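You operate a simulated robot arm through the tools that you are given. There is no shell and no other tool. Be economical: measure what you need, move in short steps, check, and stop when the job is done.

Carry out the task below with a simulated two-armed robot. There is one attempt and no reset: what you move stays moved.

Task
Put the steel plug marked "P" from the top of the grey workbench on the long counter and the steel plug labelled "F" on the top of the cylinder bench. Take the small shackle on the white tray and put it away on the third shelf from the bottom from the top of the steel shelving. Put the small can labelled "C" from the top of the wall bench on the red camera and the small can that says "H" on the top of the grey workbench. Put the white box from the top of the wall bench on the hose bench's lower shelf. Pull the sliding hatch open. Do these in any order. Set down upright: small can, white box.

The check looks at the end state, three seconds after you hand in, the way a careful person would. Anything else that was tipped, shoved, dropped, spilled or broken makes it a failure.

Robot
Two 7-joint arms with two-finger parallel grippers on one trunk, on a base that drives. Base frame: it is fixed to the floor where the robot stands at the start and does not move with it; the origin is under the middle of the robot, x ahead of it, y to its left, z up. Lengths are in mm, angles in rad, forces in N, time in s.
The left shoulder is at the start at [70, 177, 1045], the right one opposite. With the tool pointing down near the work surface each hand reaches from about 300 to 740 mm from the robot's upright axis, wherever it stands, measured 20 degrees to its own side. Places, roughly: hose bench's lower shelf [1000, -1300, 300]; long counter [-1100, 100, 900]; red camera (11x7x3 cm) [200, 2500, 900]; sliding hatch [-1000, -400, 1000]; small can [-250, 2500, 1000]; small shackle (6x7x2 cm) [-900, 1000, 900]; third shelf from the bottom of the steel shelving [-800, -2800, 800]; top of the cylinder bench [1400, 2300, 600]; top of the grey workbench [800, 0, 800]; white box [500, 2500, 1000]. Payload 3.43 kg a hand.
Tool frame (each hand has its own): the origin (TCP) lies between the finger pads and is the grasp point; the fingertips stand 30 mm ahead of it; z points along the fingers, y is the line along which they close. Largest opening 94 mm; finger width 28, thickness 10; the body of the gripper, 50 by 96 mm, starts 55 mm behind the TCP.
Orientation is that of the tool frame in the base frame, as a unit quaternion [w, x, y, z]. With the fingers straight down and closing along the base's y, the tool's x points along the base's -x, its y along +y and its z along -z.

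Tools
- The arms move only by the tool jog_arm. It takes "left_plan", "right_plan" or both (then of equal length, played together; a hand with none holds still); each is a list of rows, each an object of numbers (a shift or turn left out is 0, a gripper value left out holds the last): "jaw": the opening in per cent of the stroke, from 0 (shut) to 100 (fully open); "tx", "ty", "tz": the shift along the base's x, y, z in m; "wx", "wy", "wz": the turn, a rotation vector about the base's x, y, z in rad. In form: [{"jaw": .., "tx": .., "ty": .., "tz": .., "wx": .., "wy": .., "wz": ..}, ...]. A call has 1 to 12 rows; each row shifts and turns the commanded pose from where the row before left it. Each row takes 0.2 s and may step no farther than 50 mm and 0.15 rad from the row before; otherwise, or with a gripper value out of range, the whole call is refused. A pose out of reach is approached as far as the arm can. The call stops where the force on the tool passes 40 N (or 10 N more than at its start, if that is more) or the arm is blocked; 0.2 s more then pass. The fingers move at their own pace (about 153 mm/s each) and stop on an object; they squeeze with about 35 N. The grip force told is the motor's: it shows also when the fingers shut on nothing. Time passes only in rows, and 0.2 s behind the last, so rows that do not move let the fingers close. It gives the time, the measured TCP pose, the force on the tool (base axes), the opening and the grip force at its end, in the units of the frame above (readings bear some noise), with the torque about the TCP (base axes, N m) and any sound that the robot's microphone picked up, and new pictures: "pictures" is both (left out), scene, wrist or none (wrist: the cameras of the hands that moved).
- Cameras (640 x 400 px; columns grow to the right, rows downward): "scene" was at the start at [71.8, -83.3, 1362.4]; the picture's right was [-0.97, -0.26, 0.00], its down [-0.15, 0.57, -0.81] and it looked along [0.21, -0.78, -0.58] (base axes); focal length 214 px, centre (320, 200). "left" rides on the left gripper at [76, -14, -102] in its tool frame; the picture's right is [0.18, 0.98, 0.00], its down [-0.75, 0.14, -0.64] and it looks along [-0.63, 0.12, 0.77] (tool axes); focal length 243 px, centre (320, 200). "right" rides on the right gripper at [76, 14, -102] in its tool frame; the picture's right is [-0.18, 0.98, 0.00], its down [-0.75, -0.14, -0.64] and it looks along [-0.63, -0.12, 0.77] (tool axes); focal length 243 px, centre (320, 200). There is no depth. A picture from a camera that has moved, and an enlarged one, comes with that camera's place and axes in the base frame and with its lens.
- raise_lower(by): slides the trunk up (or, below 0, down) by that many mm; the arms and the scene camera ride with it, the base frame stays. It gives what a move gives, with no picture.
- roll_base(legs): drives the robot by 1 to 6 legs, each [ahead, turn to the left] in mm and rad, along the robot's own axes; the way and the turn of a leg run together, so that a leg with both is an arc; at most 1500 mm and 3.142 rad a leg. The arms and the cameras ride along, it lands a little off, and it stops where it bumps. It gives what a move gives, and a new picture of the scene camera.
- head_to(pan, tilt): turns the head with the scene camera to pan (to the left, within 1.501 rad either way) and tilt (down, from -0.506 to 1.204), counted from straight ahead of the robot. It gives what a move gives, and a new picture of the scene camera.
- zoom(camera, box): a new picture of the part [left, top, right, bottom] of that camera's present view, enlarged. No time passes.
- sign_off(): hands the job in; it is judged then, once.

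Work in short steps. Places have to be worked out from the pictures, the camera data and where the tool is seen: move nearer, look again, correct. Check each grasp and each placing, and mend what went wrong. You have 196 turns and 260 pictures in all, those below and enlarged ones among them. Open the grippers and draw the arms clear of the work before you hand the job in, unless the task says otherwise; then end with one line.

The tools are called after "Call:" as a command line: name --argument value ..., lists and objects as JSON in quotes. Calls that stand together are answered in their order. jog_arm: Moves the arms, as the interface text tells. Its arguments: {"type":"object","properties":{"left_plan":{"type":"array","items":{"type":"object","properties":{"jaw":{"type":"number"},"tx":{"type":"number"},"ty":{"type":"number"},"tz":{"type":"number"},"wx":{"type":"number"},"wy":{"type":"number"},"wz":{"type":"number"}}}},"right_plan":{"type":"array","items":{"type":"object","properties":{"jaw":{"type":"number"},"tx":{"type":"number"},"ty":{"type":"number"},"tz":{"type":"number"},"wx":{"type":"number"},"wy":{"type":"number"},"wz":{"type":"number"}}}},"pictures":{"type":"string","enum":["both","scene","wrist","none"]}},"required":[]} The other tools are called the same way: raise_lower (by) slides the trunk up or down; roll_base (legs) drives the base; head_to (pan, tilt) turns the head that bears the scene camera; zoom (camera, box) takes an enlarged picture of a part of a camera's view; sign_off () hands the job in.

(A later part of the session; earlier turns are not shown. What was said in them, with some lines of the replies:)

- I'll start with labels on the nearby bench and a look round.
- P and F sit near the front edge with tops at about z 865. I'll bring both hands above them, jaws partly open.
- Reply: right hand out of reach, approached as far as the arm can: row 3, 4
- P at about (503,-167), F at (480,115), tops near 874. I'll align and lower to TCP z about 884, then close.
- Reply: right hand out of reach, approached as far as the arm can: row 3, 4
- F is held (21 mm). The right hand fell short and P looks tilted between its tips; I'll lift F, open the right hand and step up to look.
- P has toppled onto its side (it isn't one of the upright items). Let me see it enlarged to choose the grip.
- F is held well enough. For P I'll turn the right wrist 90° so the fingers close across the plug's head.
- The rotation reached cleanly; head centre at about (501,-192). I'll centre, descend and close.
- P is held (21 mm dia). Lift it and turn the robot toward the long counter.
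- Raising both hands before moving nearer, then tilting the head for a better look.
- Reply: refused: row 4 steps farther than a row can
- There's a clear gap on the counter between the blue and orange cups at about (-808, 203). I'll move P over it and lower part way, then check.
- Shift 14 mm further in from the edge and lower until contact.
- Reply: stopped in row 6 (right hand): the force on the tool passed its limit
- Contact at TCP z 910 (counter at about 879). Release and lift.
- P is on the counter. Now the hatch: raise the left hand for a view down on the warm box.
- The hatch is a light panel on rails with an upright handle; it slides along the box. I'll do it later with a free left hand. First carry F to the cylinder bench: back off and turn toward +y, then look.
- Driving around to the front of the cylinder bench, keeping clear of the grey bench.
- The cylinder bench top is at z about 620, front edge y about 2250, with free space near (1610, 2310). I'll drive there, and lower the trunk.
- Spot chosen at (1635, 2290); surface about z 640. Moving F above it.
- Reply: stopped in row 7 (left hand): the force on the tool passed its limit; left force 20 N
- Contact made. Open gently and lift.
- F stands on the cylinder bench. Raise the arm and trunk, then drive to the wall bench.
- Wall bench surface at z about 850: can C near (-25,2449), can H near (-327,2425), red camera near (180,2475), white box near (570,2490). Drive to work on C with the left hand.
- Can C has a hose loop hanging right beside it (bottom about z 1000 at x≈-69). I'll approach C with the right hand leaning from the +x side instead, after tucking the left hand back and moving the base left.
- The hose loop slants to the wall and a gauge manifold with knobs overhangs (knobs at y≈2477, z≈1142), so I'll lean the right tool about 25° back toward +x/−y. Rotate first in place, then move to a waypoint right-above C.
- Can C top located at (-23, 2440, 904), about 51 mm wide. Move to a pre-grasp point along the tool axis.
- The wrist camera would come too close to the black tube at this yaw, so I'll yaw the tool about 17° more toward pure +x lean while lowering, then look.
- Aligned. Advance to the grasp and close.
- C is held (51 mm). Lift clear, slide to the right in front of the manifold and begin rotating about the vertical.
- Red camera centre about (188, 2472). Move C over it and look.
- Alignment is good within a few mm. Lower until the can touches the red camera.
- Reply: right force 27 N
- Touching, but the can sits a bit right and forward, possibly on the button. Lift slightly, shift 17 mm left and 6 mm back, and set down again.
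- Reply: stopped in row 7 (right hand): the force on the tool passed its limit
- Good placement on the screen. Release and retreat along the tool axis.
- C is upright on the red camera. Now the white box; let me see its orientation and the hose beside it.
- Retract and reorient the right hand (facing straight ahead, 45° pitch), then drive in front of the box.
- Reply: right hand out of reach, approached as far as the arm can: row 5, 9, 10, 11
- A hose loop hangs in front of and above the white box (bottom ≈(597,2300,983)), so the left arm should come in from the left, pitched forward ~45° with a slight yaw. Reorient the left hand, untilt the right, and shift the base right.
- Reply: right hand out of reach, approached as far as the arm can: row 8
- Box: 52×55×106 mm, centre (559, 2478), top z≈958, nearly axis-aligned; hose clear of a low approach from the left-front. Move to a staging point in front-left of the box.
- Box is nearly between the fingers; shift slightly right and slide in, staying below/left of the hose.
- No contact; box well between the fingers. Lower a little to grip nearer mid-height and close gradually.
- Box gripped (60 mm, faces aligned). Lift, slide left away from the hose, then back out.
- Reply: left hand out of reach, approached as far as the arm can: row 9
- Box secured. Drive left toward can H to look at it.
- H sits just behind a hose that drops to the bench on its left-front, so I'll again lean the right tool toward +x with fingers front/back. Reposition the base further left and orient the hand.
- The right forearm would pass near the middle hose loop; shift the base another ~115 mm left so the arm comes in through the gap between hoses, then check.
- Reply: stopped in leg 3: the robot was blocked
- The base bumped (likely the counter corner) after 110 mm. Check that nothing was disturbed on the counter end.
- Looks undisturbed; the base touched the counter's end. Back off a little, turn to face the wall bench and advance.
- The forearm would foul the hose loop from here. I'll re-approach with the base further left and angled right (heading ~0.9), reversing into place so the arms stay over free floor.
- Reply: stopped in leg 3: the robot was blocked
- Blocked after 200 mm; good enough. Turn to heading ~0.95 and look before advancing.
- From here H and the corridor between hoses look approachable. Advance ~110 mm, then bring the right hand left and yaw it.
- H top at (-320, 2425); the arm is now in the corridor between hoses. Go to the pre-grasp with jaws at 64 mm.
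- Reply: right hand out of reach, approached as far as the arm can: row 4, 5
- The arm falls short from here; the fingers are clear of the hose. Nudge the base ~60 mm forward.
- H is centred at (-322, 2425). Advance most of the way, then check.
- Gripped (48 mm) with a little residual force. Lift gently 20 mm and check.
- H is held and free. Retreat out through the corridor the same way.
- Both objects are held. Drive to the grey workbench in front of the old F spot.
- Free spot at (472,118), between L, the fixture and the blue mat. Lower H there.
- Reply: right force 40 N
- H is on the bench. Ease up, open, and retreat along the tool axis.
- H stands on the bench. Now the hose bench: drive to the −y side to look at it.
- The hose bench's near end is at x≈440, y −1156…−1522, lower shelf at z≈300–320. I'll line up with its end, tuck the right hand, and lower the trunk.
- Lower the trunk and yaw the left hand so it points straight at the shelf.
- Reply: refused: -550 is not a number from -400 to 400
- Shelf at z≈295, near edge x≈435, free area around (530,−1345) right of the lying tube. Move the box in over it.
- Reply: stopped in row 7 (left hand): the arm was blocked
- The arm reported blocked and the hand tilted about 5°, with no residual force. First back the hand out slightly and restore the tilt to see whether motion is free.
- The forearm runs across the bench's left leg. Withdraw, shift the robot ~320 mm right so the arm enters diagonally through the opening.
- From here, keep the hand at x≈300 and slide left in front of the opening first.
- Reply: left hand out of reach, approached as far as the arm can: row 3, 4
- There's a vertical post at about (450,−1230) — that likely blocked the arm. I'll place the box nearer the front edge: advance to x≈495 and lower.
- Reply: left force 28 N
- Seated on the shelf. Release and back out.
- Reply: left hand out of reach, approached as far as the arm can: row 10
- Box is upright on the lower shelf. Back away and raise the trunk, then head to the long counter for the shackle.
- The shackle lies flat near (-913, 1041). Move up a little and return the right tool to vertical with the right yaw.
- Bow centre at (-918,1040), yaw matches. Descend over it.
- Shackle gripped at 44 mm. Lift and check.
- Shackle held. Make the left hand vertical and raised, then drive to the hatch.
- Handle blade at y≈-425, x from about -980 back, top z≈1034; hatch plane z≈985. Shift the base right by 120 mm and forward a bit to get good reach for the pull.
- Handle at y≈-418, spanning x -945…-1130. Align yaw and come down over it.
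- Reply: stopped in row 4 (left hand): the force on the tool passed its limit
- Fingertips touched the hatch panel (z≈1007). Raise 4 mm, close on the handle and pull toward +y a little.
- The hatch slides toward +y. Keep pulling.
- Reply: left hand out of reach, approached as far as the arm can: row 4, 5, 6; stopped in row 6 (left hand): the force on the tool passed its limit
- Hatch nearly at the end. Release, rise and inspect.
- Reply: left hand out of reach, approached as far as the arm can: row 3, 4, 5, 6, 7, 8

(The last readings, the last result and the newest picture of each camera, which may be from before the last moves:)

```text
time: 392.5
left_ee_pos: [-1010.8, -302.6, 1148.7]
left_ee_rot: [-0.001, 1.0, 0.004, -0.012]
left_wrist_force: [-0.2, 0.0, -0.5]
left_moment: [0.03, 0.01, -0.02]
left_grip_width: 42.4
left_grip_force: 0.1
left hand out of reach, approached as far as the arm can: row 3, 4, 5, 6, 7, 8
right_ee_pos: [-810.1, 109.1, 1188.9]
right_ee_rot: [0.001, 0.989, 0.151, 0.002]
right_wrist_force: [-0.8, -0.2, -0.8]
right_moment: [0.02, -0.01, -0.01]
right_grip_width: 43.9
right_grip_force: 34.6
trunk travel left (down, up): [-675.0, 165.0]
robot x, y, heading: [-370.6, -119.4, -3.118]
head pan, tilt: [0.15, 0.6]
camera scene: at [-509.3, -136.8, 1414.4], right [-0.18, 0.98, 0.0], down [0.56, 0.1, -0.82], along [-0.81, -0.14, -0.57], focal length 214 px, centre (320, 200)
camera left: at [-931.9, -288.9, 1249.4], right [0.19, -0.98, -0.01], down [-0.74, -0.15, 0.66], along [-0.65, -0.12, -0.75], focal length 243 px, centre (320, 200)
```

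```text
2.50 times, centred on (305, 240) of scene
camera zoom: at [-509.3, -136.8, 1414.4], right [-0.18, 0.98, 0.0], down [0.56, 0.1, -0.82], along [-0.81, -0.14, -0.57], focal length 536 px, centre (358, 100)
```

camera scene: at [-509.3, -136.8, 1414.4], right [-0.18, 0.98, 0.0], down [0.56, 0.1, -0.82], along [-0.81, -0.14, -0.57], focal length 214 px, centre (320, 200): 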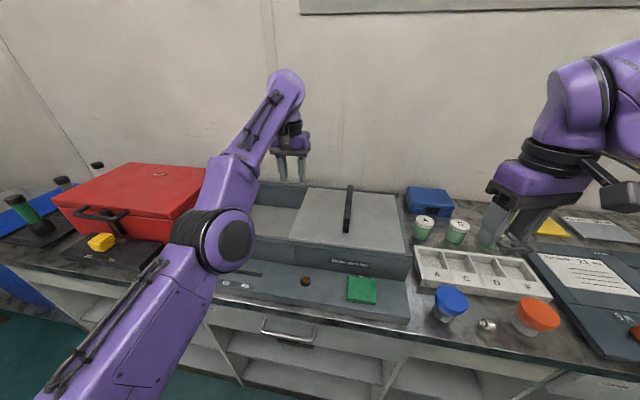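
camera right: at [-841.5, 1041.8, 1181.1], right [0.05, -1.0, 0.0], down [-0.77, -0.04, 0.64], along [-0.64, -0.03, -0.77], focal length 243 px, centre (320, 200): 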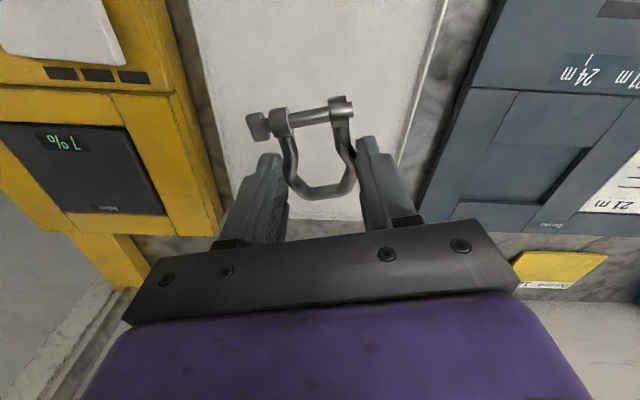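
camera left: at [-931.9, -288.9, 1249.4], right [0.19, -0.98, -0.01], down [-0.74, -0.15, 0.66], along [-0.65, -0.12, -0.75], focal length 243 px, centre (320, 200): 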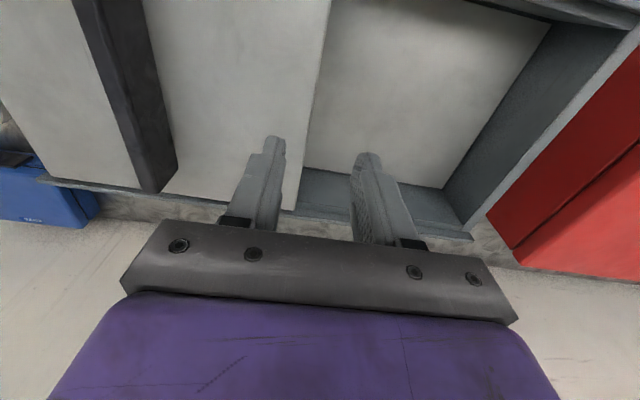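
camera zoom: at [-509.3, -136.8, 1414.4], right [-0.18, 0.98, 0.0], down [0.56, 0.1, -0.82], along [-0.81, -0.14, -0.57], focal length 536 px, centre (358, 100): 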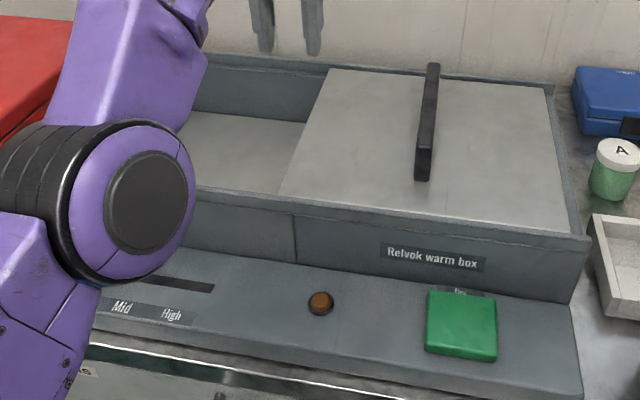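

Hatch is open with ~15 mm left to the stop. Push the handle the rest of the way with closed fingers.

Call:
jog_arm --left_plan '[{"jaw": 0, "ty": 0.045}, {"ty": 0.045}, {"tz": -0.04}, {"tz": -0.04}, {"tz": -0.025}, {"ty": 0.02}, {"ty": 0.02}, {"ty": 0.01}, {"ty": 0.01}, {"ty": 0.01}, {"ty": 0.01}]' --pictures "scene"

Call:
zoom --camera "scene" --box '[240, 170, 440, 295]'

```text
time: 394.9
left_ee_pos: [-1004.3, -159.5, 1040.2]
left_ee_rot: [0.0, 1.0, 0.004, -0.013]
left_wrist_force: [1.1, -6.7, 0.9]
left_moment: [0.05, 0.06, -0.13]
left_grip_width: 0.3
left_grip_force: 32.7
left hand out of reach, approached as far as the arm can: row 1, 2
right_ee_pos: [-810.3, 107.0, 1189.3]
right_ee_rot: [-0.001, 0.988, 0.152, 0.002]
right_wrist_force: [-0.1, -1.1, -1.4]
right_moment: [-0.02, 0.0, 0.0]
right_grip_width: 43.7
right_grip_force: 35.0
trunk travel left (down, up): [-675.0, 165.0]
robot x, y, heading: [-370.0, -117.3, -3.117]
head pan, tilt: [0.15, 0.6]
camera scene: at [-508.6, -137.6, 1414.5], right [-0.18, 0.98, 0.0], down [0.56, 0.1, -0.82], along [-0.81, -0.15, -0.57], focal length 214 px, centre (320, 200)
```

scene: 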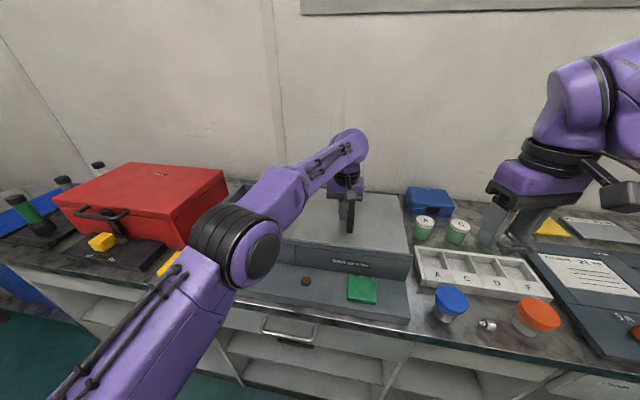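

```text
3.20 times, centred on (340, 232) of scene
camera zoom: at [-508.6, -137.6, 1414.5], right [-0.18, 0.98, 0.0], down [0.56, 0.1, -0.82], along [-0.81, -0.15, -0.57], focal length 686 px, centre (256, 96)
```

zoom: 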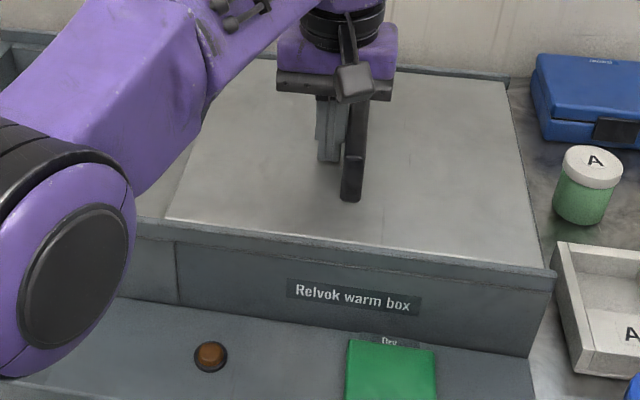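

Call:
jog_arm --left_plan '[{"ty": 0.01}, {"ty": 0.008}, {"ty": 0.006}, {"ty": 0.006}, {"ty": 0.006}]' --pictures "none"

Call:
zoom --camera "scene" --box '[240, 170, 440, 295]'

```text
time: 395.4
left_ee_pos: [-1003.9, -159.4, 1040.1]
left_ee_rot: [0.01, 1.0, 0.007, -0.012]
left_wrist_force: [6.5, -33.8, -1.6]
left_moment: [0.6, 0.17, -0.62]
left_grip_width: 0.0
left_grip_force: 32.8
right_ee_pos: [-809.2, 105.2, 1189.3]
right_ee_rot: [-0.001, 0.988, 0.153, 0.0]
right_wrist_force: [0.4, 0.9, -1.1]
right_moment: [-0.07, 0.02, 0.0]
right_grip_width: 44.1
right_grip_force: 35.1
trunk travel left (down, up): [-675.0, 165.0]
robot x, y, heading: [-374.6, -117.9, -3.107]
head pan, tilt: [0.15, 0.6]
stopped in row 2 (left hand): the force on the tool passed its limit (the readings are from after the stop); the commanded pose is now the measured one
```

```text
3.20 times, centred on (340, 232) of scene
camera zoom: at [-506.8, -139.2, 1414.6], right [-0.18, 0.98, 0.0], down [0.55, 0.11, -0.83], along [-0.81, -0.15, -0.56], focal length 686 px, centre (256, 96)
```

zoom: 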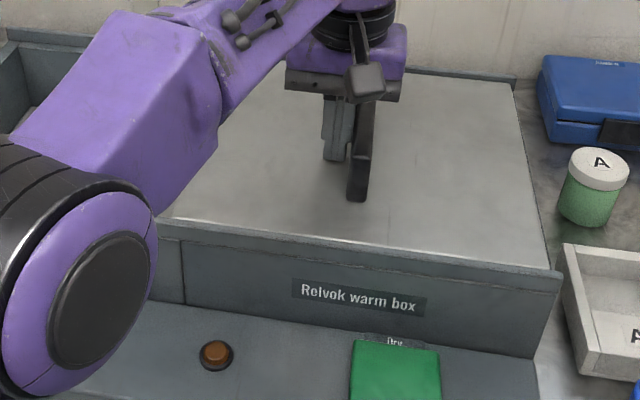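

The hatch is against its end stop: fully open. Retract the left hand, back off and drive toward the steel shelving.

Call:
jog_arm --left_plan '[{"ty": -0.02}, {"tz": 0.04}, {"tz": 0.045}, {"tz": 0.045}, {"tx": 0.045, "ty": -0.02}, {"tx": 0.045, "ty": -0.02}, {"tx": 0.045, "ty": -0.02}, {"tx": 0.045}]' --pictures "none"

Call:
roll_base --legs '[[-250, 0], [0, 1.54], [1450, 0]]'

Call:
head_to --pan -0.3 --tilt 0.4

```text
time: 397.2
left_ee_pos: [-964.1, -211.1, 1202.8]
left_ee_rot: [0.005, 1.0, 0.005, -0.012]
left_wrist_force: [-0.4, 0.3, 0.1]
left_moment: [-0.02, 0.02, 0.0]
left_grip_width: 0.0
left_grip_force: 32.3
left hand out of reach, approached as far as the arm can: row 3, 4, 5, 6, 7, 8
right_ee_pos: [-810.5, 108.7, 1188.5]
right_ee_rot: [0.002, 0.988, 0.152, 0.0]
right_wrist_force: [-0.2, 0.8, -0.7]
right_moment: [-0.02, -0.01, -0.01]
right_grip_width: 43.8
right_grip_force: 34.6
trunk travel left (down, up): [-675.0, 165.0]
robot x, y, heading: [-370.7, -122.1, -3.109]
head pan, tilt: [0.15, 0.6]
```

```text
time: 409.6
left_ee_pos: [-40.7, -2164.2, 1203.1]
left_ee_rot: [0.012, 0.713, 0.701, -0.004]
left_wrist_force: [-0.1, 0.5, 0.1]
left_moment: [0.01, 0.0, -0.01]
left_grip_width: 0.0
left_grip_force: 32.8
right_ee_pos: [-355.8, -2001.4, 1188.4]
right_ee_rot: [0.0, 0.602, 0.798, 0.001]
right_wrist_force: [-0.4, 0.0, -0.8]
right_moment: [0.01, -0.01, 0.0]
right_grip_width: 43.7
right_grip_force: 35.3
trunk travel left (down, up): [-675.0, 165.0]
robot x, y, heading: [-114.1, -1568.6, -1.568]
head pan, tilt: [0.15, 0.6]
camera scene: at [-102.1, -1704.3, 1414.5], right [-0.99, -0.15, 0.0], down [-0.09, 0.56, -0.82], along [0.13, -0.82, -0.57], focal length 214 px, centre (320, 200)
```

scene: 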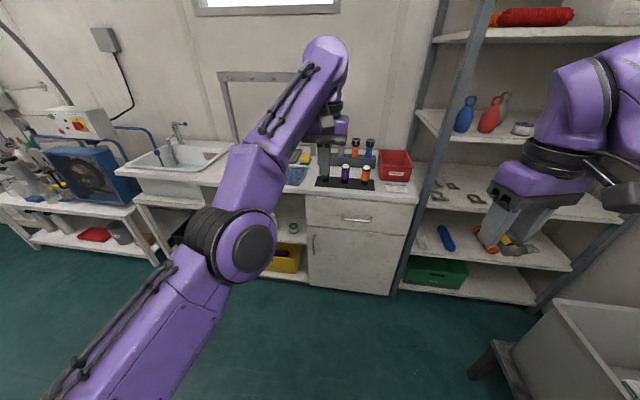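

```text
time: 410.5
left_ee_pos: [-40.7, -2162.3, 1203.0]
left_ee_rot: [0.011, 0.714, 0.7, -0.005]
left_wrist_force: [-0.4, 0.4, 0.3]
left_moment: [0.0, 0.0, 0.01]
left_grip_width: 0.1
left_grip_force: 33.0
right_ee_pos: [-356.6, -2000.9, 1188.2]
right_ee_rot: [0.0, 0.602, 0.798, 0.003]
right_wrist_force: [0.2, 0.5, -0.8]
right_moment: [-0.01, 0.03, 0.02]
right_grip_width: 43.8
right_grip_force: 35.1
trunk travel left (down, up): [-675.0, 165.0]
robot x, y, heading: [-114.8, -1565.3, -1.571]
head pan, tilt: [-0.3, 0.4]
camera scene: at [-142.6, -1705.5, 1432.7], right [-0.96, 0.29, 0.0], down [0.11, 0.37, -0.92], along [-0.27, -0.88, -0.39], focal length 214 px, centre (320, 200)
```

scene: 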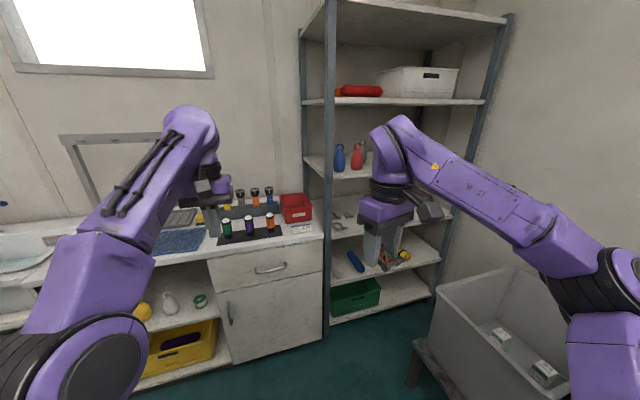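

Third shelf from the bottom is the one with loose shackles (z≈790). Drive in front of its left part, left of the grey bin.

Call:
roll_base --legs '[[0, -0.8], [600, 0], [0, 0.8]]'

Call:
head_to --pan -0.1 --tilt 0.6

```text
time: 417.9
left_ee_pos: [-503.9, -2591.3, 1202.2]
left_ee_rot: [0.007, 0.735, 0.678, -0.008]
left_wrist_force: [-0.5, -1.0, 0.3]
left_moment: [0.02, 0.0, 0.01]
left_grip_width: 0.0
left_grip_force: 32.9
right_ee_pos: [-805.0, -2415.7, 1186.8]
right_ee_rot: [-0.002, 0.622, 0.783, 0.001]
right_wrist_force: [1.1, -0.5, -1.1]
right_moment: [-0.01, -0.04, 0.01]
right_grip_width: 43.5
right_grip_force: 35.4
trunk travel left (down, up): [-675.0, 165.0]
robot x, y, heading: [-542.7, -1992.5, -1.613]
head pan, tilt: [-0.3, 0.4]
stopped in leg 3: the force on the tool passed its limit (the readings are from after the stop); the commanded pose is now the measured one
camera scene: at [-578.0, -2131.2, 1432.5], right [-0.94, 0.34, 0.0], down [0.13, 0.37, -0.92], along [-0.31, -0.87, -0.39], focal length 214 px, centre (320, 200)
```

scene: 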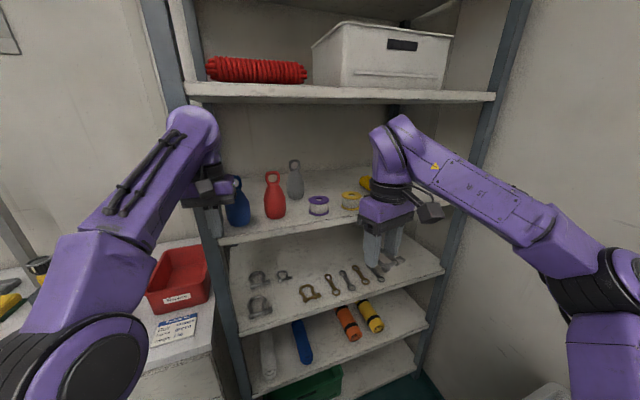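

```text
time: 418.6
left_ee_pos: [-503.1, -2590.5, 1203.4]
left_ee_rot: [0.008, 0.735, 0.678, -0.006]
left_wrist_force: [-0.5, 0.4, -1.2]
left_moment: [0.04, 0.03, 0.04]
left_grip_width: 0.1
left_grip_force: 33.4
right_ee_pos: [-805.9, -2413.6, 1188.6]
right_ee_rot: [-0.001, 0.621, 0.784, 0.0]
right_wrist_force: [-0.4, -0.5, -1.7]
right_moment: [-0.01, -0.03, 0.0]
right_grip_width: 44.2
right_grip_force: 35.2
trunk travel left (down, up): [-675.0, 165.0]
robot x, y, heading: [-540.6, -1993.7, -1.613]
head pan, tilt: [-0.099, 0.6]
camera scene: at [-559.5, -2130.2, 1414.5], right [-0.99, 0.14, 0.0], down [0.08, 0.56, -0.83], along [-0.12, -0.82, -0.56], focal length 214 px, centre (320, 200)
```

scene: 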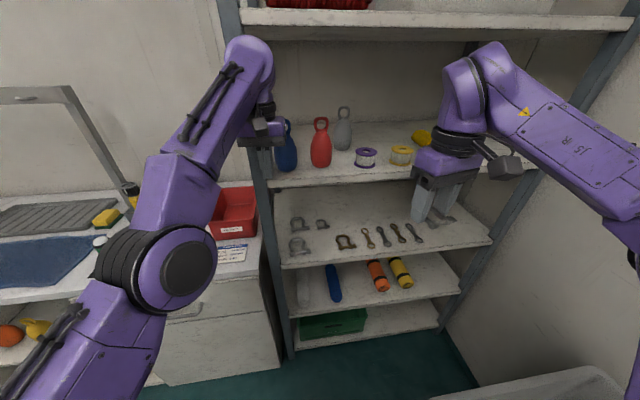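

The left hand had brushed the shelving upright (everything still stands). Retract it, tilt the right tool forward for entering the shelf gap, and take a close look.

Call:
jog_arm --left_plan '[{"ty": 0.045}, {"ty": 0.045}, {"ty": 0.045}, {"ty": 0.045}, {"ty": 0.045}]' --right_plan '[{"wx": -0.136, "wy": -0.032}, {"wx": -0.136, "wy": -0.032}, {"wx": -0.136, "wy": -0.032}, {"wx": -0.136, "wy": -0.032}, {"wx": -0.136, "wy": -0.032}]' --pictures "wrist"

Call:
zoom --camera "scene" --box '[270, 170, 510, 320]'

```text
time: 419.8
left_ee_pos: [-533.2, -2440.0, 1214.7]
left_ee_rot: [0.008, 0.735, 0.678, -0.007]
left_wrist_force: [0.6, 0.4, -1.0]
left_moment: [0.02, -0.03, -0.01]
left_grip_width: 0.0
left_grip_force: 32.9
left hand out of reach, approached as far as the arm can: row 1, 2, 3
right_ee_pos: [-807.4, -2417.8, 1185.8]
right_ee_rot: [0.268, 0.585, 0.736, -0.211]
right_wrist_force: [-0.7, 0.0, -1.1]
right_moment: [0.04, -0.03, 0.01]
right_grip_width: 43.8
right_grip_force: 35.0
trunk travel left (down, up): [-675.0, 165.0]
robot x, y, heading: [-540.2, -1993.4, -1.618]
head pan, tilt: [-0.099, 0.6]
camera right: at [-820.9, -2291.9, 1215.6], right [0.99, 0.09, 0.12], down [-0.1, -0.2, 0.98], along [0.11, -0.98, -0.18], focal length 243 px, centre (320, 200)
camera left: at [-541.5, -2361.8, 1314.9], right [0.99, 0.1, 0.0], down [0.08, -0.75, 0.66], along [0.07, -0.65, -0.75], focal length 243 px, centre (320, 200)
```

right: 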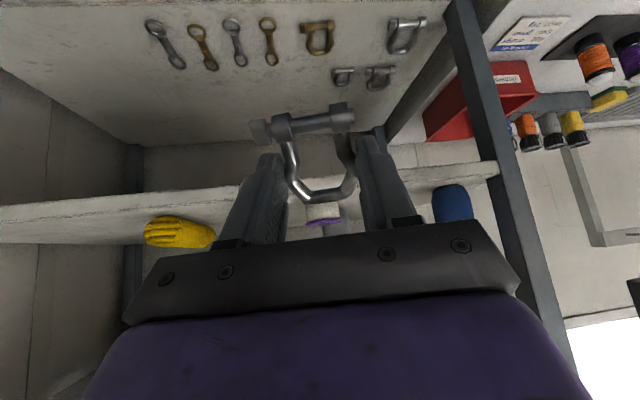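
left: 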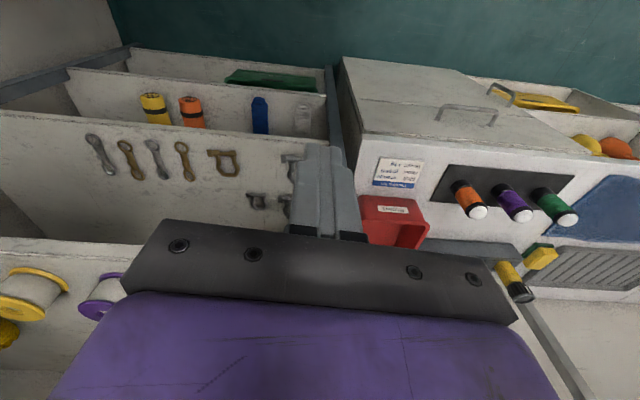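

```text
2.67 times, centred on (390, 245) of scene
camera zoom: at [-562.0, -2132.5, 1414.2], right [-0.99, 0.14, 0.0], down [0.08, 0.56, -0.82], along [-0.12, -0.82, -0.57], focal length 572 px, centre (133, 80)
```

zoom: 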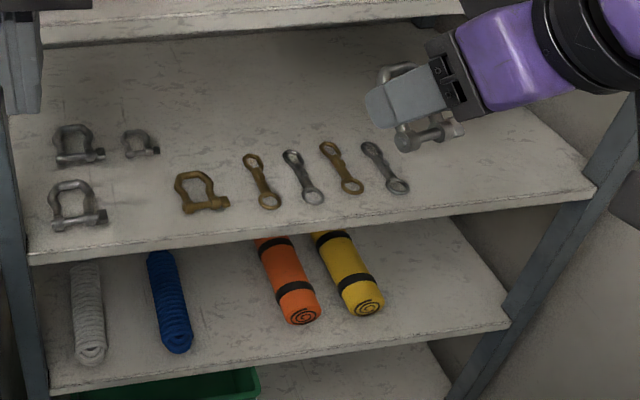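

Free area on the third shelf lies behind the brass shackle at about (-783,-2835). Move the left hand aside and up, advance, and lower the trunk a bit.

Call:
jog_arm --left_plan '[{"tx": 0.04, "tz": 0.03}, {"tx": 0.04, "tz": 0.03}, {"tx": 0.04, "tz": 0.03}, {"tx": 0.04, "tz": 0.03}, {"tx": 0.04, "tz": 0.03}]' --right_plan '[{"tz": -0.02}, {"tz": -0.02}, {"tx": 0.01}, {"tx": 0.01}, {}]' --pictures "none"

Call:
raise_lower --by -180

Call:
roll_base --legs '[[0, 0.04], [130, 0]]'

Call:
zoom --camera "right" --box '[0, 0, 640, 400]'

```text
time: 421.0
left_ee_pos: [-329.9, -2437.6, 1364.5]
left_ee_rot: [0.008, 0.735, 0.678, -0.008]
left_wrist_force: [-0.5, 0.4, 0.4]
left_moment: [-0.03, 0.0, -0.01]
left_grip_width: 0.1
left_grip_force: 33.0
right_ee_pos: [-785.7, -2431.9, 1172.3]
right_ee_rot: [0.265, 0.585, 0.737, -0.212]
right_wrist_force: [-0.3, 0.8, -1.1]
right_moment: [0.03, 0.0, 0.03]
right_grip_width: 44.0
right_grip_force: 34.9
right hand out of reach, approached as far as the arm can: row 1, 2
trunk travel left (down, up): [-675.0, 165.0]
robot x, y, heading: [-543.8, -1997.5, -1.611]
head pan, tilt: [-0.099, 0.6]
```

```text
time: 423.0
left_ee_pos: [-330.6, -2436.8, 1184.0]
left_ee_rot: [0.008, 0.735, 0.678, -0.008]
left_wrist_force: [-1.1, -0.5, 0.3]
left_moment: [-0.02, -0.02, 0.02]
left_grip_width: 0.0
left_grip_force: 32.5
right_ee_pos: [-785.1, -2434.3, 992.6]
right_ee_rot: [0.266, 0.584, 0.738, -0.211]
right_wrist_force: [0.4, 0.1, -2.2]
right_moment: [0.03, 0.03, 0.03]
right_grip_width: 44.1
right_grip_force: 35.2
trunk travel left (down, up): [-495.0, 345.0]
robot x, y, heading: [-547.2, -1998.4, -1.615]
head pan, tilt: [-0.099, 0.6]
```

```text
time: 424.7
left_ee_pos: [-314.9, -2559.4, 1184.4]
left_ee_rot: [0.008, 0.722, 0.692, -0.008]
left_wrist_force: [-0.7, 0.1, -1.1]
left_moment: [0.04, 0.0, 0.02]
left_grip_width: 0.0
left_grip_force: 33.2
right_ee_pos: [-769.5, -2572.6, 992.2]
right_ee_rot: [0.27, 0.569, 0.749, -0.206]
right_wrist_force: [-1.5, -0.6, -1.5]
right_moment: [0.01, -0.04, 0.0]
right_grip_width: 43.7
right_grip_force: 35.0
trunk travel left (down, up): [-495.0, 345.0]
robot x, y, heading: [-545.1, -2121.2, -1.577]
head pan, tilt: [-0.099, 0.6]
camera scene: at [-554.4, -2261.6, 1234.4], right [-0.99, 0.1, 0.0], down [0.06, 0.56, -0.82], along [-0.09, -0.82, -0.57], focal length 214 px, centre (320, 200)
```

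scene: 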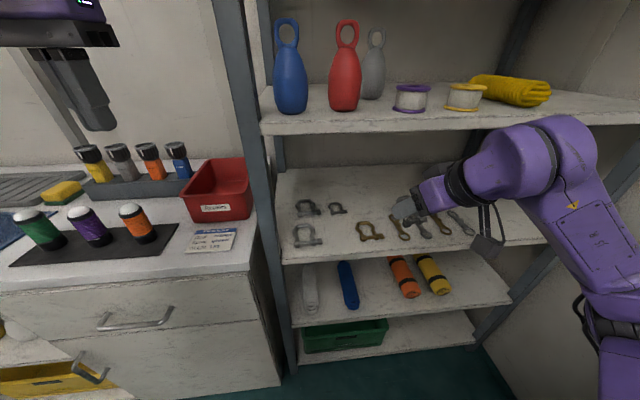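

```text
1.00 times, centred on (320, 200) of right
camera zoom: at [-787.7, -2448.8, 1021.7], right [0.99, 0.13, 0.12], down [-0.09, -0.2, 0.98], along [0.15, -0.97, -0.19], focal length 243 px, centre (320, 200)
```

zoom: 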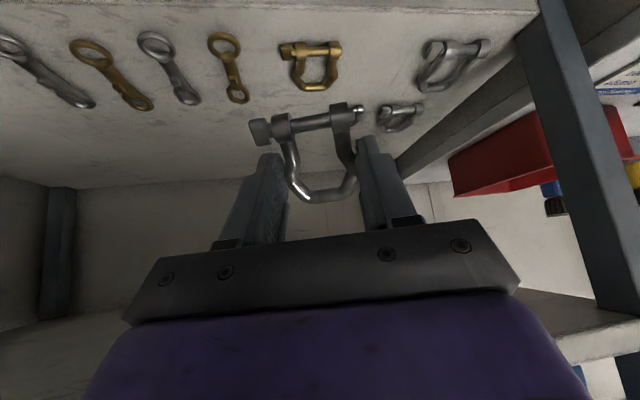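

Shelf surface ≈806; free spot at (-715,-2805) behind the brass shackle. Lower in front of the shelf, then go in low.

Call:
jog_arm --right_plan '[{"tx": 0.01, "ty": -0.008, "tz": -0.042}, {"tx": 0.01, "ty": -0.008, "tz": -0.042}, {"tx": 0.01, "ty": -0.008, "tz": -0.04}, {"tx": 0.006, "ty": -0.045}, {"tx": 0.006, "ty": -0.045}, {"tx": 0.006, "ty": -0.045}, {"tx": 0.006, "ty": -0.04}]' --pictures "both"

```text
time: 426.3
left_ee_pos: [-312.9, -2559.4, 1183.0]
left_ee_rot: [0.007, 0.722, 0.692, -0.007]
left_wrist_force: [-0.2, -0.6, -1.0]
left_moment: [-0.02, 0.01, 0.0]
left_grip_width: 0.4
left_grip_force: 33.1
right_ee_pos: [-690.2, -2801.1, 897.4]
right_ee_rot: [0.269, 0.569, 0.749, -0.208]
right_wrist_force: [-0.6, 0.3, -1.1]
right_moment: [0.06, -0.04, 0.0]
right_grip_width: 43.9
right_grip_force: 35.0
right hand out of reach, approached as far as the arm can: row 1, 2, 3
trunk travel left (down, up): [-495.0, 345.0]
robot x, y, heading: [-543.4, -2128.8, -1.578]
head pan, tilt: [-0.099, 0.6]
camera scene: at [-553.5, -2261.5, 1234.4], right [-0.99, 0.1, 0.0], down [0.06, 0.56, -0.82], along [-0.09, -0.82, -0.57], focal length 214 px, centre (320, 200)
camera right: at [-708.5, -2677.3, 926.8], right [0.99, 0.13, 0.12], down [-0.09, -0.2, 0.98], along [0.15, -0.97, -0.19], focal length 243 px, centre (320, 200)
```

scene: 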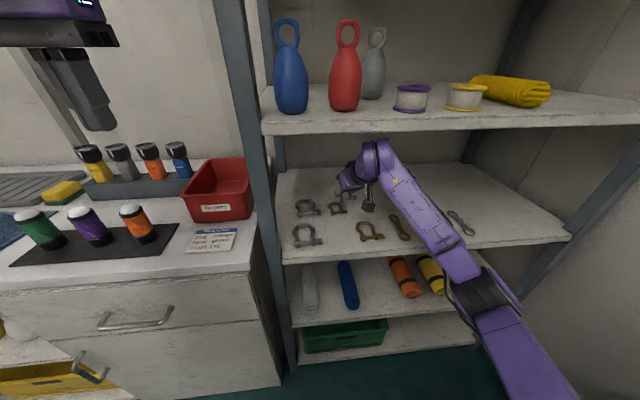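
right: 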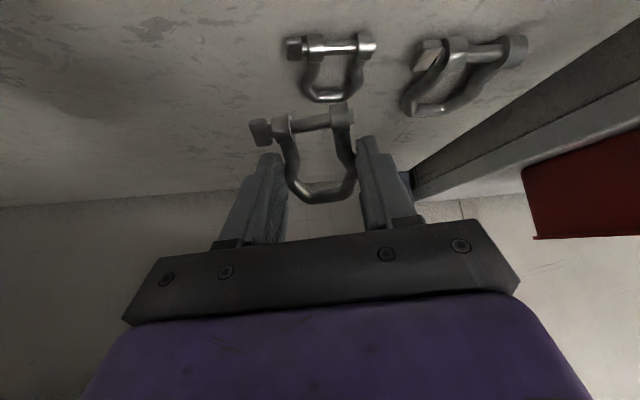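

The small shackle lies right beneath; shift 78 mm to −x to the clear patch and look again.

Call:
jog_arm --right_plan '[{"tx": -0.04, "ty": -0.008}, {"tx": -0.038, "ty": -0.008}, {"tz": -0.015}]' --pictures "both"

Call:
zoom --camera "scene" --box '[280, 120, 500, 260]'

```text
time: 427.1
left_ee_pos: [-312.6, -2558.6, 1183.8]
left_ee_rot: [0.007, 0.722, 0.692, -0.008]
left_wrist_force: [0.1, -0.2, 0.4]
left_moment: [-0.04, -0.04, -0.01]
left_grip_width: 0.0
left_grip_force: 32.6
right_ee_pos: [-770.2, -2816.5, 882.4]
right_ee_rot: [0.27, 0.569, 0.749, -0.206]
right_wrist_force: [-0.4, 0.2, -0.9]
right_moment: [0.01, -0.02, -0.02]
right_grip_width: 44.0
right_grip_force: 34.8
trunk travel left (down, up): [-495.0, 345.0]
robot x, y, heading: [-543.1, -2118.9, -1.577]
head pan, tilt: [-0.099, 0.6]
camera scene: at [-554.1, -2261.3, 1234.4], right [-0.99, 0.1, 0.0], down [0.06, 0.56, -0.82], along [-0.09, -0.82, -0.57], focal length 214 px, centre (320, 200)
camera right: at [-788.4, -2693.0, 911.5], right [0.99, 0.13, 0.12], down [-0.09, -0.2, 0.98], along [0.15, -0.97, -0.19], focal length 243 px, centre (320, 200)
```

scene: 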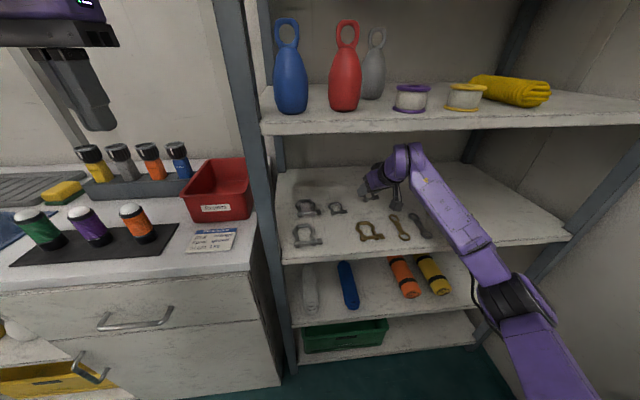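
right: 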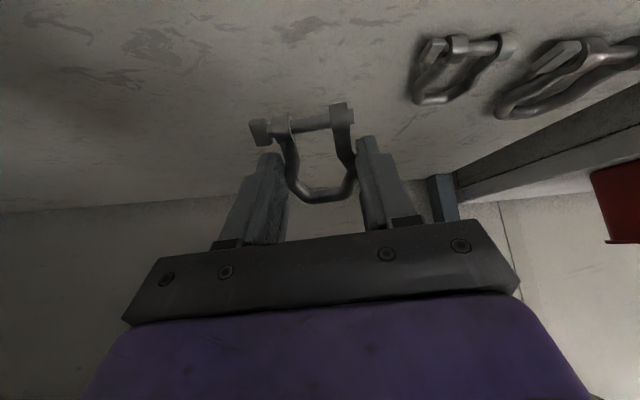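

```text
2.86 times, centred on (390, 190) of scene
camera zoom: at [-554.1, -2261.3, 1234.4], right [-0.99, 0.1, 0.0], down [0.06, 0.56, -0.82], along [-0.09, -0.82, -0.57], focal length 613 px, centre (120, 229)
```

zoom: 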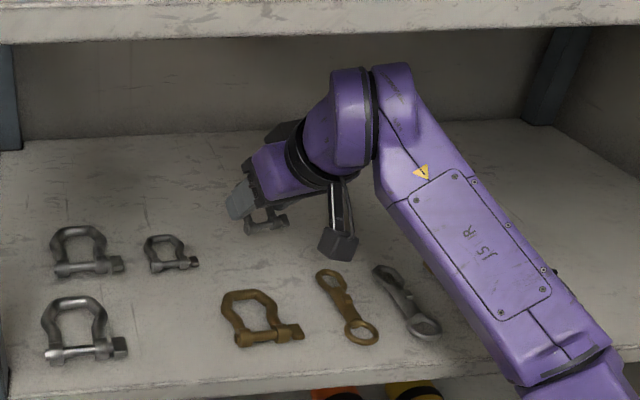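

Patch is clear. Lower until contact.

Call:
jog_arm --right_plan '[{"tz": -0.02}, {"tz": -0.012}, {"tz": -0.006}, {"tz": -0.005}, {"tz": -0.004}, {"tz": -0.004}, {"tz": -0.004}, {"tz": -0.004}, {"tz": -0.004}]' --pictures "wrist"

```text
time: 428.9
left_ee_pos: [-313.2, -2556.5, 1184.4]
left_ee_rot: [0.007, 0.722, 0.692, -0.008]
left_wrist_force: [-0.8, -0.3, -0.6]
left_moment: [0.02, -0.03, 0.02]
left_grip_width: 0.0
left_grip_force: 32.9
right_ee_pos: [-769.3, -2815.9, 833.9]
right_ee_rot: [0.277, 0.566, 0.747, -0.212]
right_wrist_force: [1.6, 2.1, 15.4]
right_moment: [0.06, 0.19, 0.02]
right_grip_width: 43.6
right_grip_force: 34.7
trunk travel left (down, up): [-495.0, 345.0]
robot x, y, heading: [-544.5, -2125.6, -1.575]
head pan, tilt: [-0.099, 0.6]
stopped in row 9 (right hand): the force on the tool passed its limit (the readings are from after the stop); the commanded pose is now the measured one
camera right: at [-787.6, -2692.0, 860.0], right [0.98, 0.13, 0.12], down [-0.09, -0.18, 0.98], along [0.15, -0.97, -0.17], focal length 243 px, centre (320, 200)
```

right: 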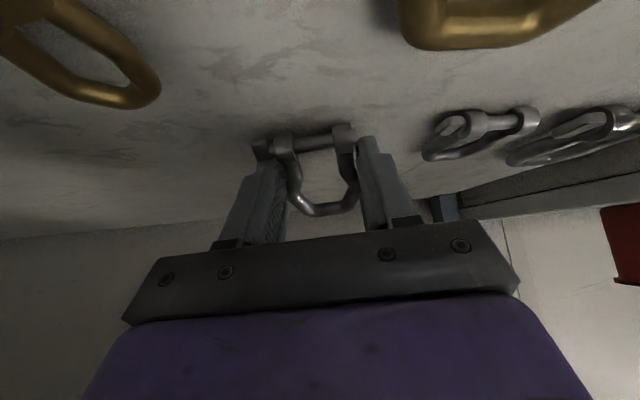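

Contact. Open and retreat back along the tool axis.

Call:
jog_arm --right_plan '[{"tz": 0.001}, {"jaw": 65}, {"jaw": 72}, {}, {"ty": 0.012, "tx": -0.003, "tz": 0.018}, {"ty": 0.018, "tx": -0.004, "tz": 0.022}, {"ty": 0.03, "tz": 0.02}]' --pictures "wrist"

```text
time: 430.5
left_ee_pos: [-313.3, -2558.6, 1184.3]
left_ee_rot: [0.009, 0.722, 0.692, -0.008]
left_wrist_force: [0.3, 0.1, 0.3]
left_moment: [-0.01, -0.02, 0.0]
left_grip_width: 0.0
left_grip_force: 33.4
right_ee_pos: [-776.0, -2756.1, 890.0]
right_ee_rot: [0.274, 0.568, 0.748, -0.21]
right_wrist_force: [0.4, 0.3, 0.1]
right_moment: [0.0, 0.01, 0.0]
right_grip_width: 67.8
right_grip_force: 0.1
trunk travel left (down, up): [-495.0, 345.0]
robot x, y, heading: [-542.8, -2123.5, -1.574]
head pan, tilt: [-0.099, 0.6]
camera right: at [-794.9, -2631.5, 918.3], right [0.98, 0.13, 0.12], down [-0.09, -0.19, 0.98], along [0.15, -0.97, -0.17], focal length 243 px, centre (320, 200)
```

right: 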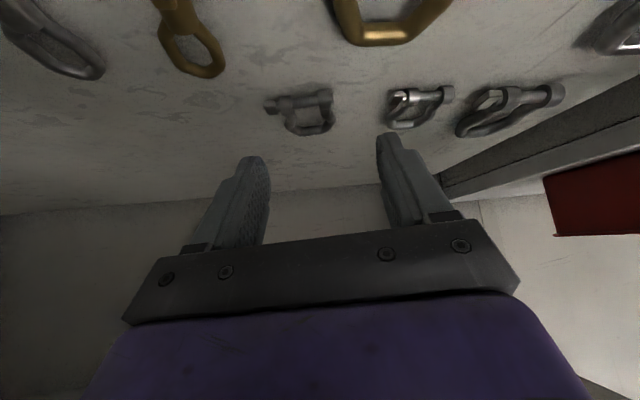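

The shackle lies flat on the third shelf. Withdraw the hand fully and back away for a final look.

Call:
jog_arm --right_plan '[{"ty": 0.045}, {"ty": 0.045}, {"ty": 0.045}]' --pictures "none"

Call:
roll_base --legs '[[-350, 0]]'

Call:
zoom --camera "scene" --box '[240, 60, 540, 250]'

```text
time: 431.3
left_ee_pos: [-312.5, -2558.8, 1184.6]
left_ee_rot: [0.008, 0.721, 0.692, -0.007]
left_wrist_force: [0.4, 0.5, 0.1]
left_moment: [0.01, -0.01, -0.01]
left_grip_width: 0.3
left_grip_force: 33.0
right_ee_pos: [-768.6, -2648.6, 912.4]
right_ee_rot: [0.266, 0.566, 0.751, -0.211]
right_wrist_force: [0.2, 0.6, 0.1]
right_moment: [0.01, -0.03, -0.02]
right_grip_width: 67.8
right_grip_force: 0.1
right hand out of reach, approached as far as the arm can: row 2, 3
trunk travel left (down, up): [-495.0, 345.0]
robot x, y, heading: [-546.3, -2123.5, -1.577]
head pan, tilt: [-0.099, 0.6]
```

```text
time: 433.6
left_ee_pos: [-312.3, -2206.9, 1184.0]
left_ee_rot: [0.009, 0.722, 0.692, -0.008]
left_wrist_force: [0.4, 1.1, 0.2]
left_moment: [-0.01, 0.0, -0.05]
left_grip_width: 0.0
left_grip_force: 32.4
right_ee_pos: [-767.4, -2298.6, 910.5]
right_ee_rot: [0.267, 0.566, 0.751, -0.211]
right_wrist_force: [-0.1, 0.2, 0.7]
right_moment: [0.0, -0.01, -0.01]
right_grip_width: 67.4
right_grip_force: 0.0
trunk travel left (down, up): [-495.0, 345.0]
robot x, y, heading: [-540.8, -1774.7, -1.571]
head pan, tilt: [-0.099, 0.6]
camera scene: at [-552.7, -1908.9, 1234.6], right [-0.99, 0.1, 0.0], down [0.06, 0.56, -0.83], along [-0.09, -0.82, -0.56], focal length 214 px, centre (320, 200)
```

scene: 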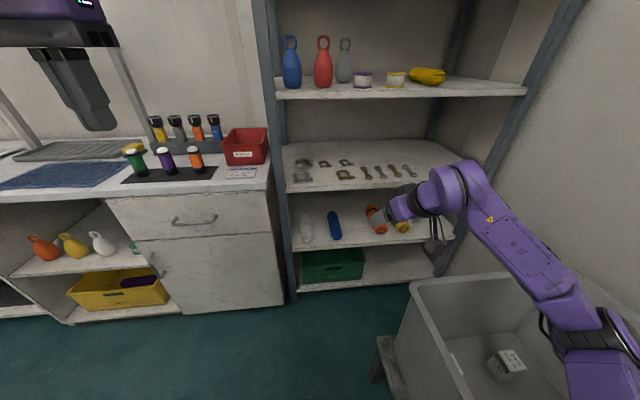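

```text
2.11 times, centred on (390, 155) of scene
camera zoom: at [-552.7, -1908.9, 1234.6], right [-0.99, 0.1, 0.0], down [0.06, 0.56, -0.83], along [-0.09, -0.82, -0.56], focal length 452 px, centre (173, 295)
```

zoom: 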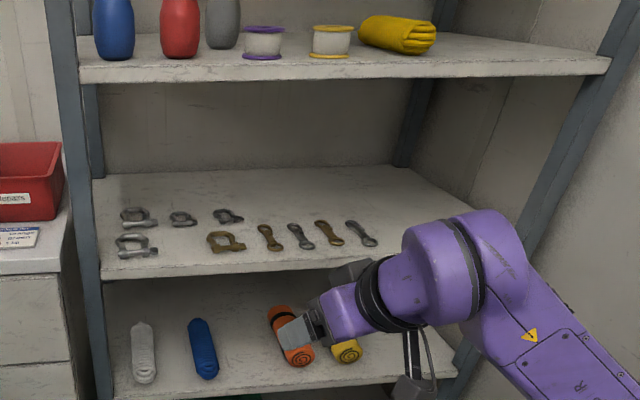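

Everything is placed. Open both grippers with the arms clear and hand in.

Call:
jog_arm --left_plan '[{"jaw": 100}, {}, {}]' --right_plan '[{"jaw": 100}, {}, {}]' --pictures "scene"

Call:
roll_base --legs '[[-200, 0]]'

```text
time: 434.4
left_ee_pos: [-311.7, -2208.1, 1184.9]
left_ee_rot: [0.008, 0.722, 0.692, -0.007]
left_wrist_force: [-0.2, 0.1, 0.3]
left_moment: [0.02, 0.05, 0.02]
left_grip_width: 93.9
left_grip_force: 0.1
right_ee_pos: [-767.0, -2298.3, 910.4]
right_ee_rot: [0.267, 0.566, 0.751, -0.21]
right_wrist_force: [-0.1, -0.4, -0.1]
right_moment: [-0.01, -0.01, 0.0]
right_grip_width: 94.2
right_grip_force: 0.0
trunk travel left (down, up): [-495.0, 345.0]
robot x, y, heading: [-539.3, -1774.0, -1.57]
head pan, tilt: [-0.099, 0.6]
camera scene: at [-552.7, -1909.6, 1234.5], right [-0.99, 0.1, 0.0], down [0.06, 0.56, -0.82], along [-0.09, -0.82, -0.57], focal length 214 px, centre (320, 200)
```

scene: 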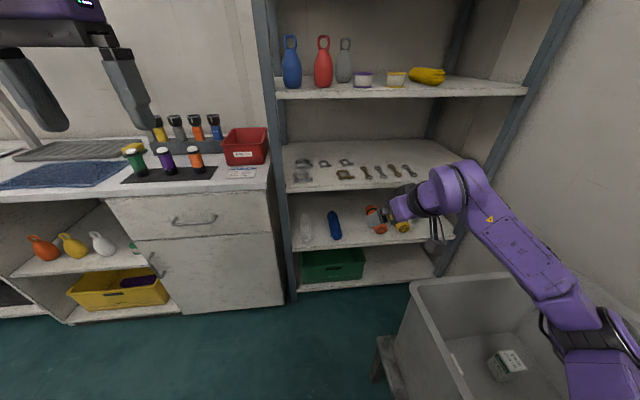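

```text
time: 436.0
left_ee_pos: [-310.5, -2005.8, 1184.6]
left_ee_rot: [0.008, 0.722, 0.692, -0.008]
left_wrist_force: [0.3, 0.6, -0.4]
left_moment: [-0.03, 0.01, 0.01]
left_grip_width: 93.9
left_grip_force: 0.0
right_ee_pos: [-766.4, -2098.3, 910.7]
right_ee_rot: [0.267, 0.566, 0.751, -0.21]
right_wrist_force: [0.9, -0.7, -0.3]
right_moment: [-0.02, -0.05, 0.01]
right_grip_width: 94.1
right_grip_force: 0.1
trunk travel left (down, up): [-495.0, 345.0]
robot x, y, heading: [-541.7, -1574.5, -1.58]
head pan, tilt: [-0.099, 0.6]
camera scene: at [-551.8, -1708.4, 1234.6], right [-0.99, 0.1, 0.0], down [0.06, 0.56, -0.83], along [-0.09, -0.82, -0.56], focal length 214 px, centre (320, 200)
```

scene: 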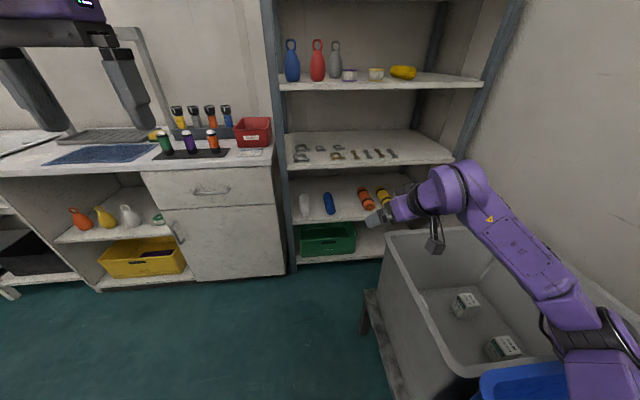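

Both grippers are open, the arms are clear, and the last views show nothing out of place, so I'm handing in.

Call:
sign_off

```text
The job is handed in.
```

I finished all seven tasks and handed in: plugs P and F, cans C and H, the white box, the hatch and the shackle. Plug P tipped over during pickup and now lies on its side on the long counter. While driving, the base bumped something twice near the end of the long counter, and the left hand brushed the steel shelving once; I saw nothing moved, but I didn't go back to every spot before handing in.
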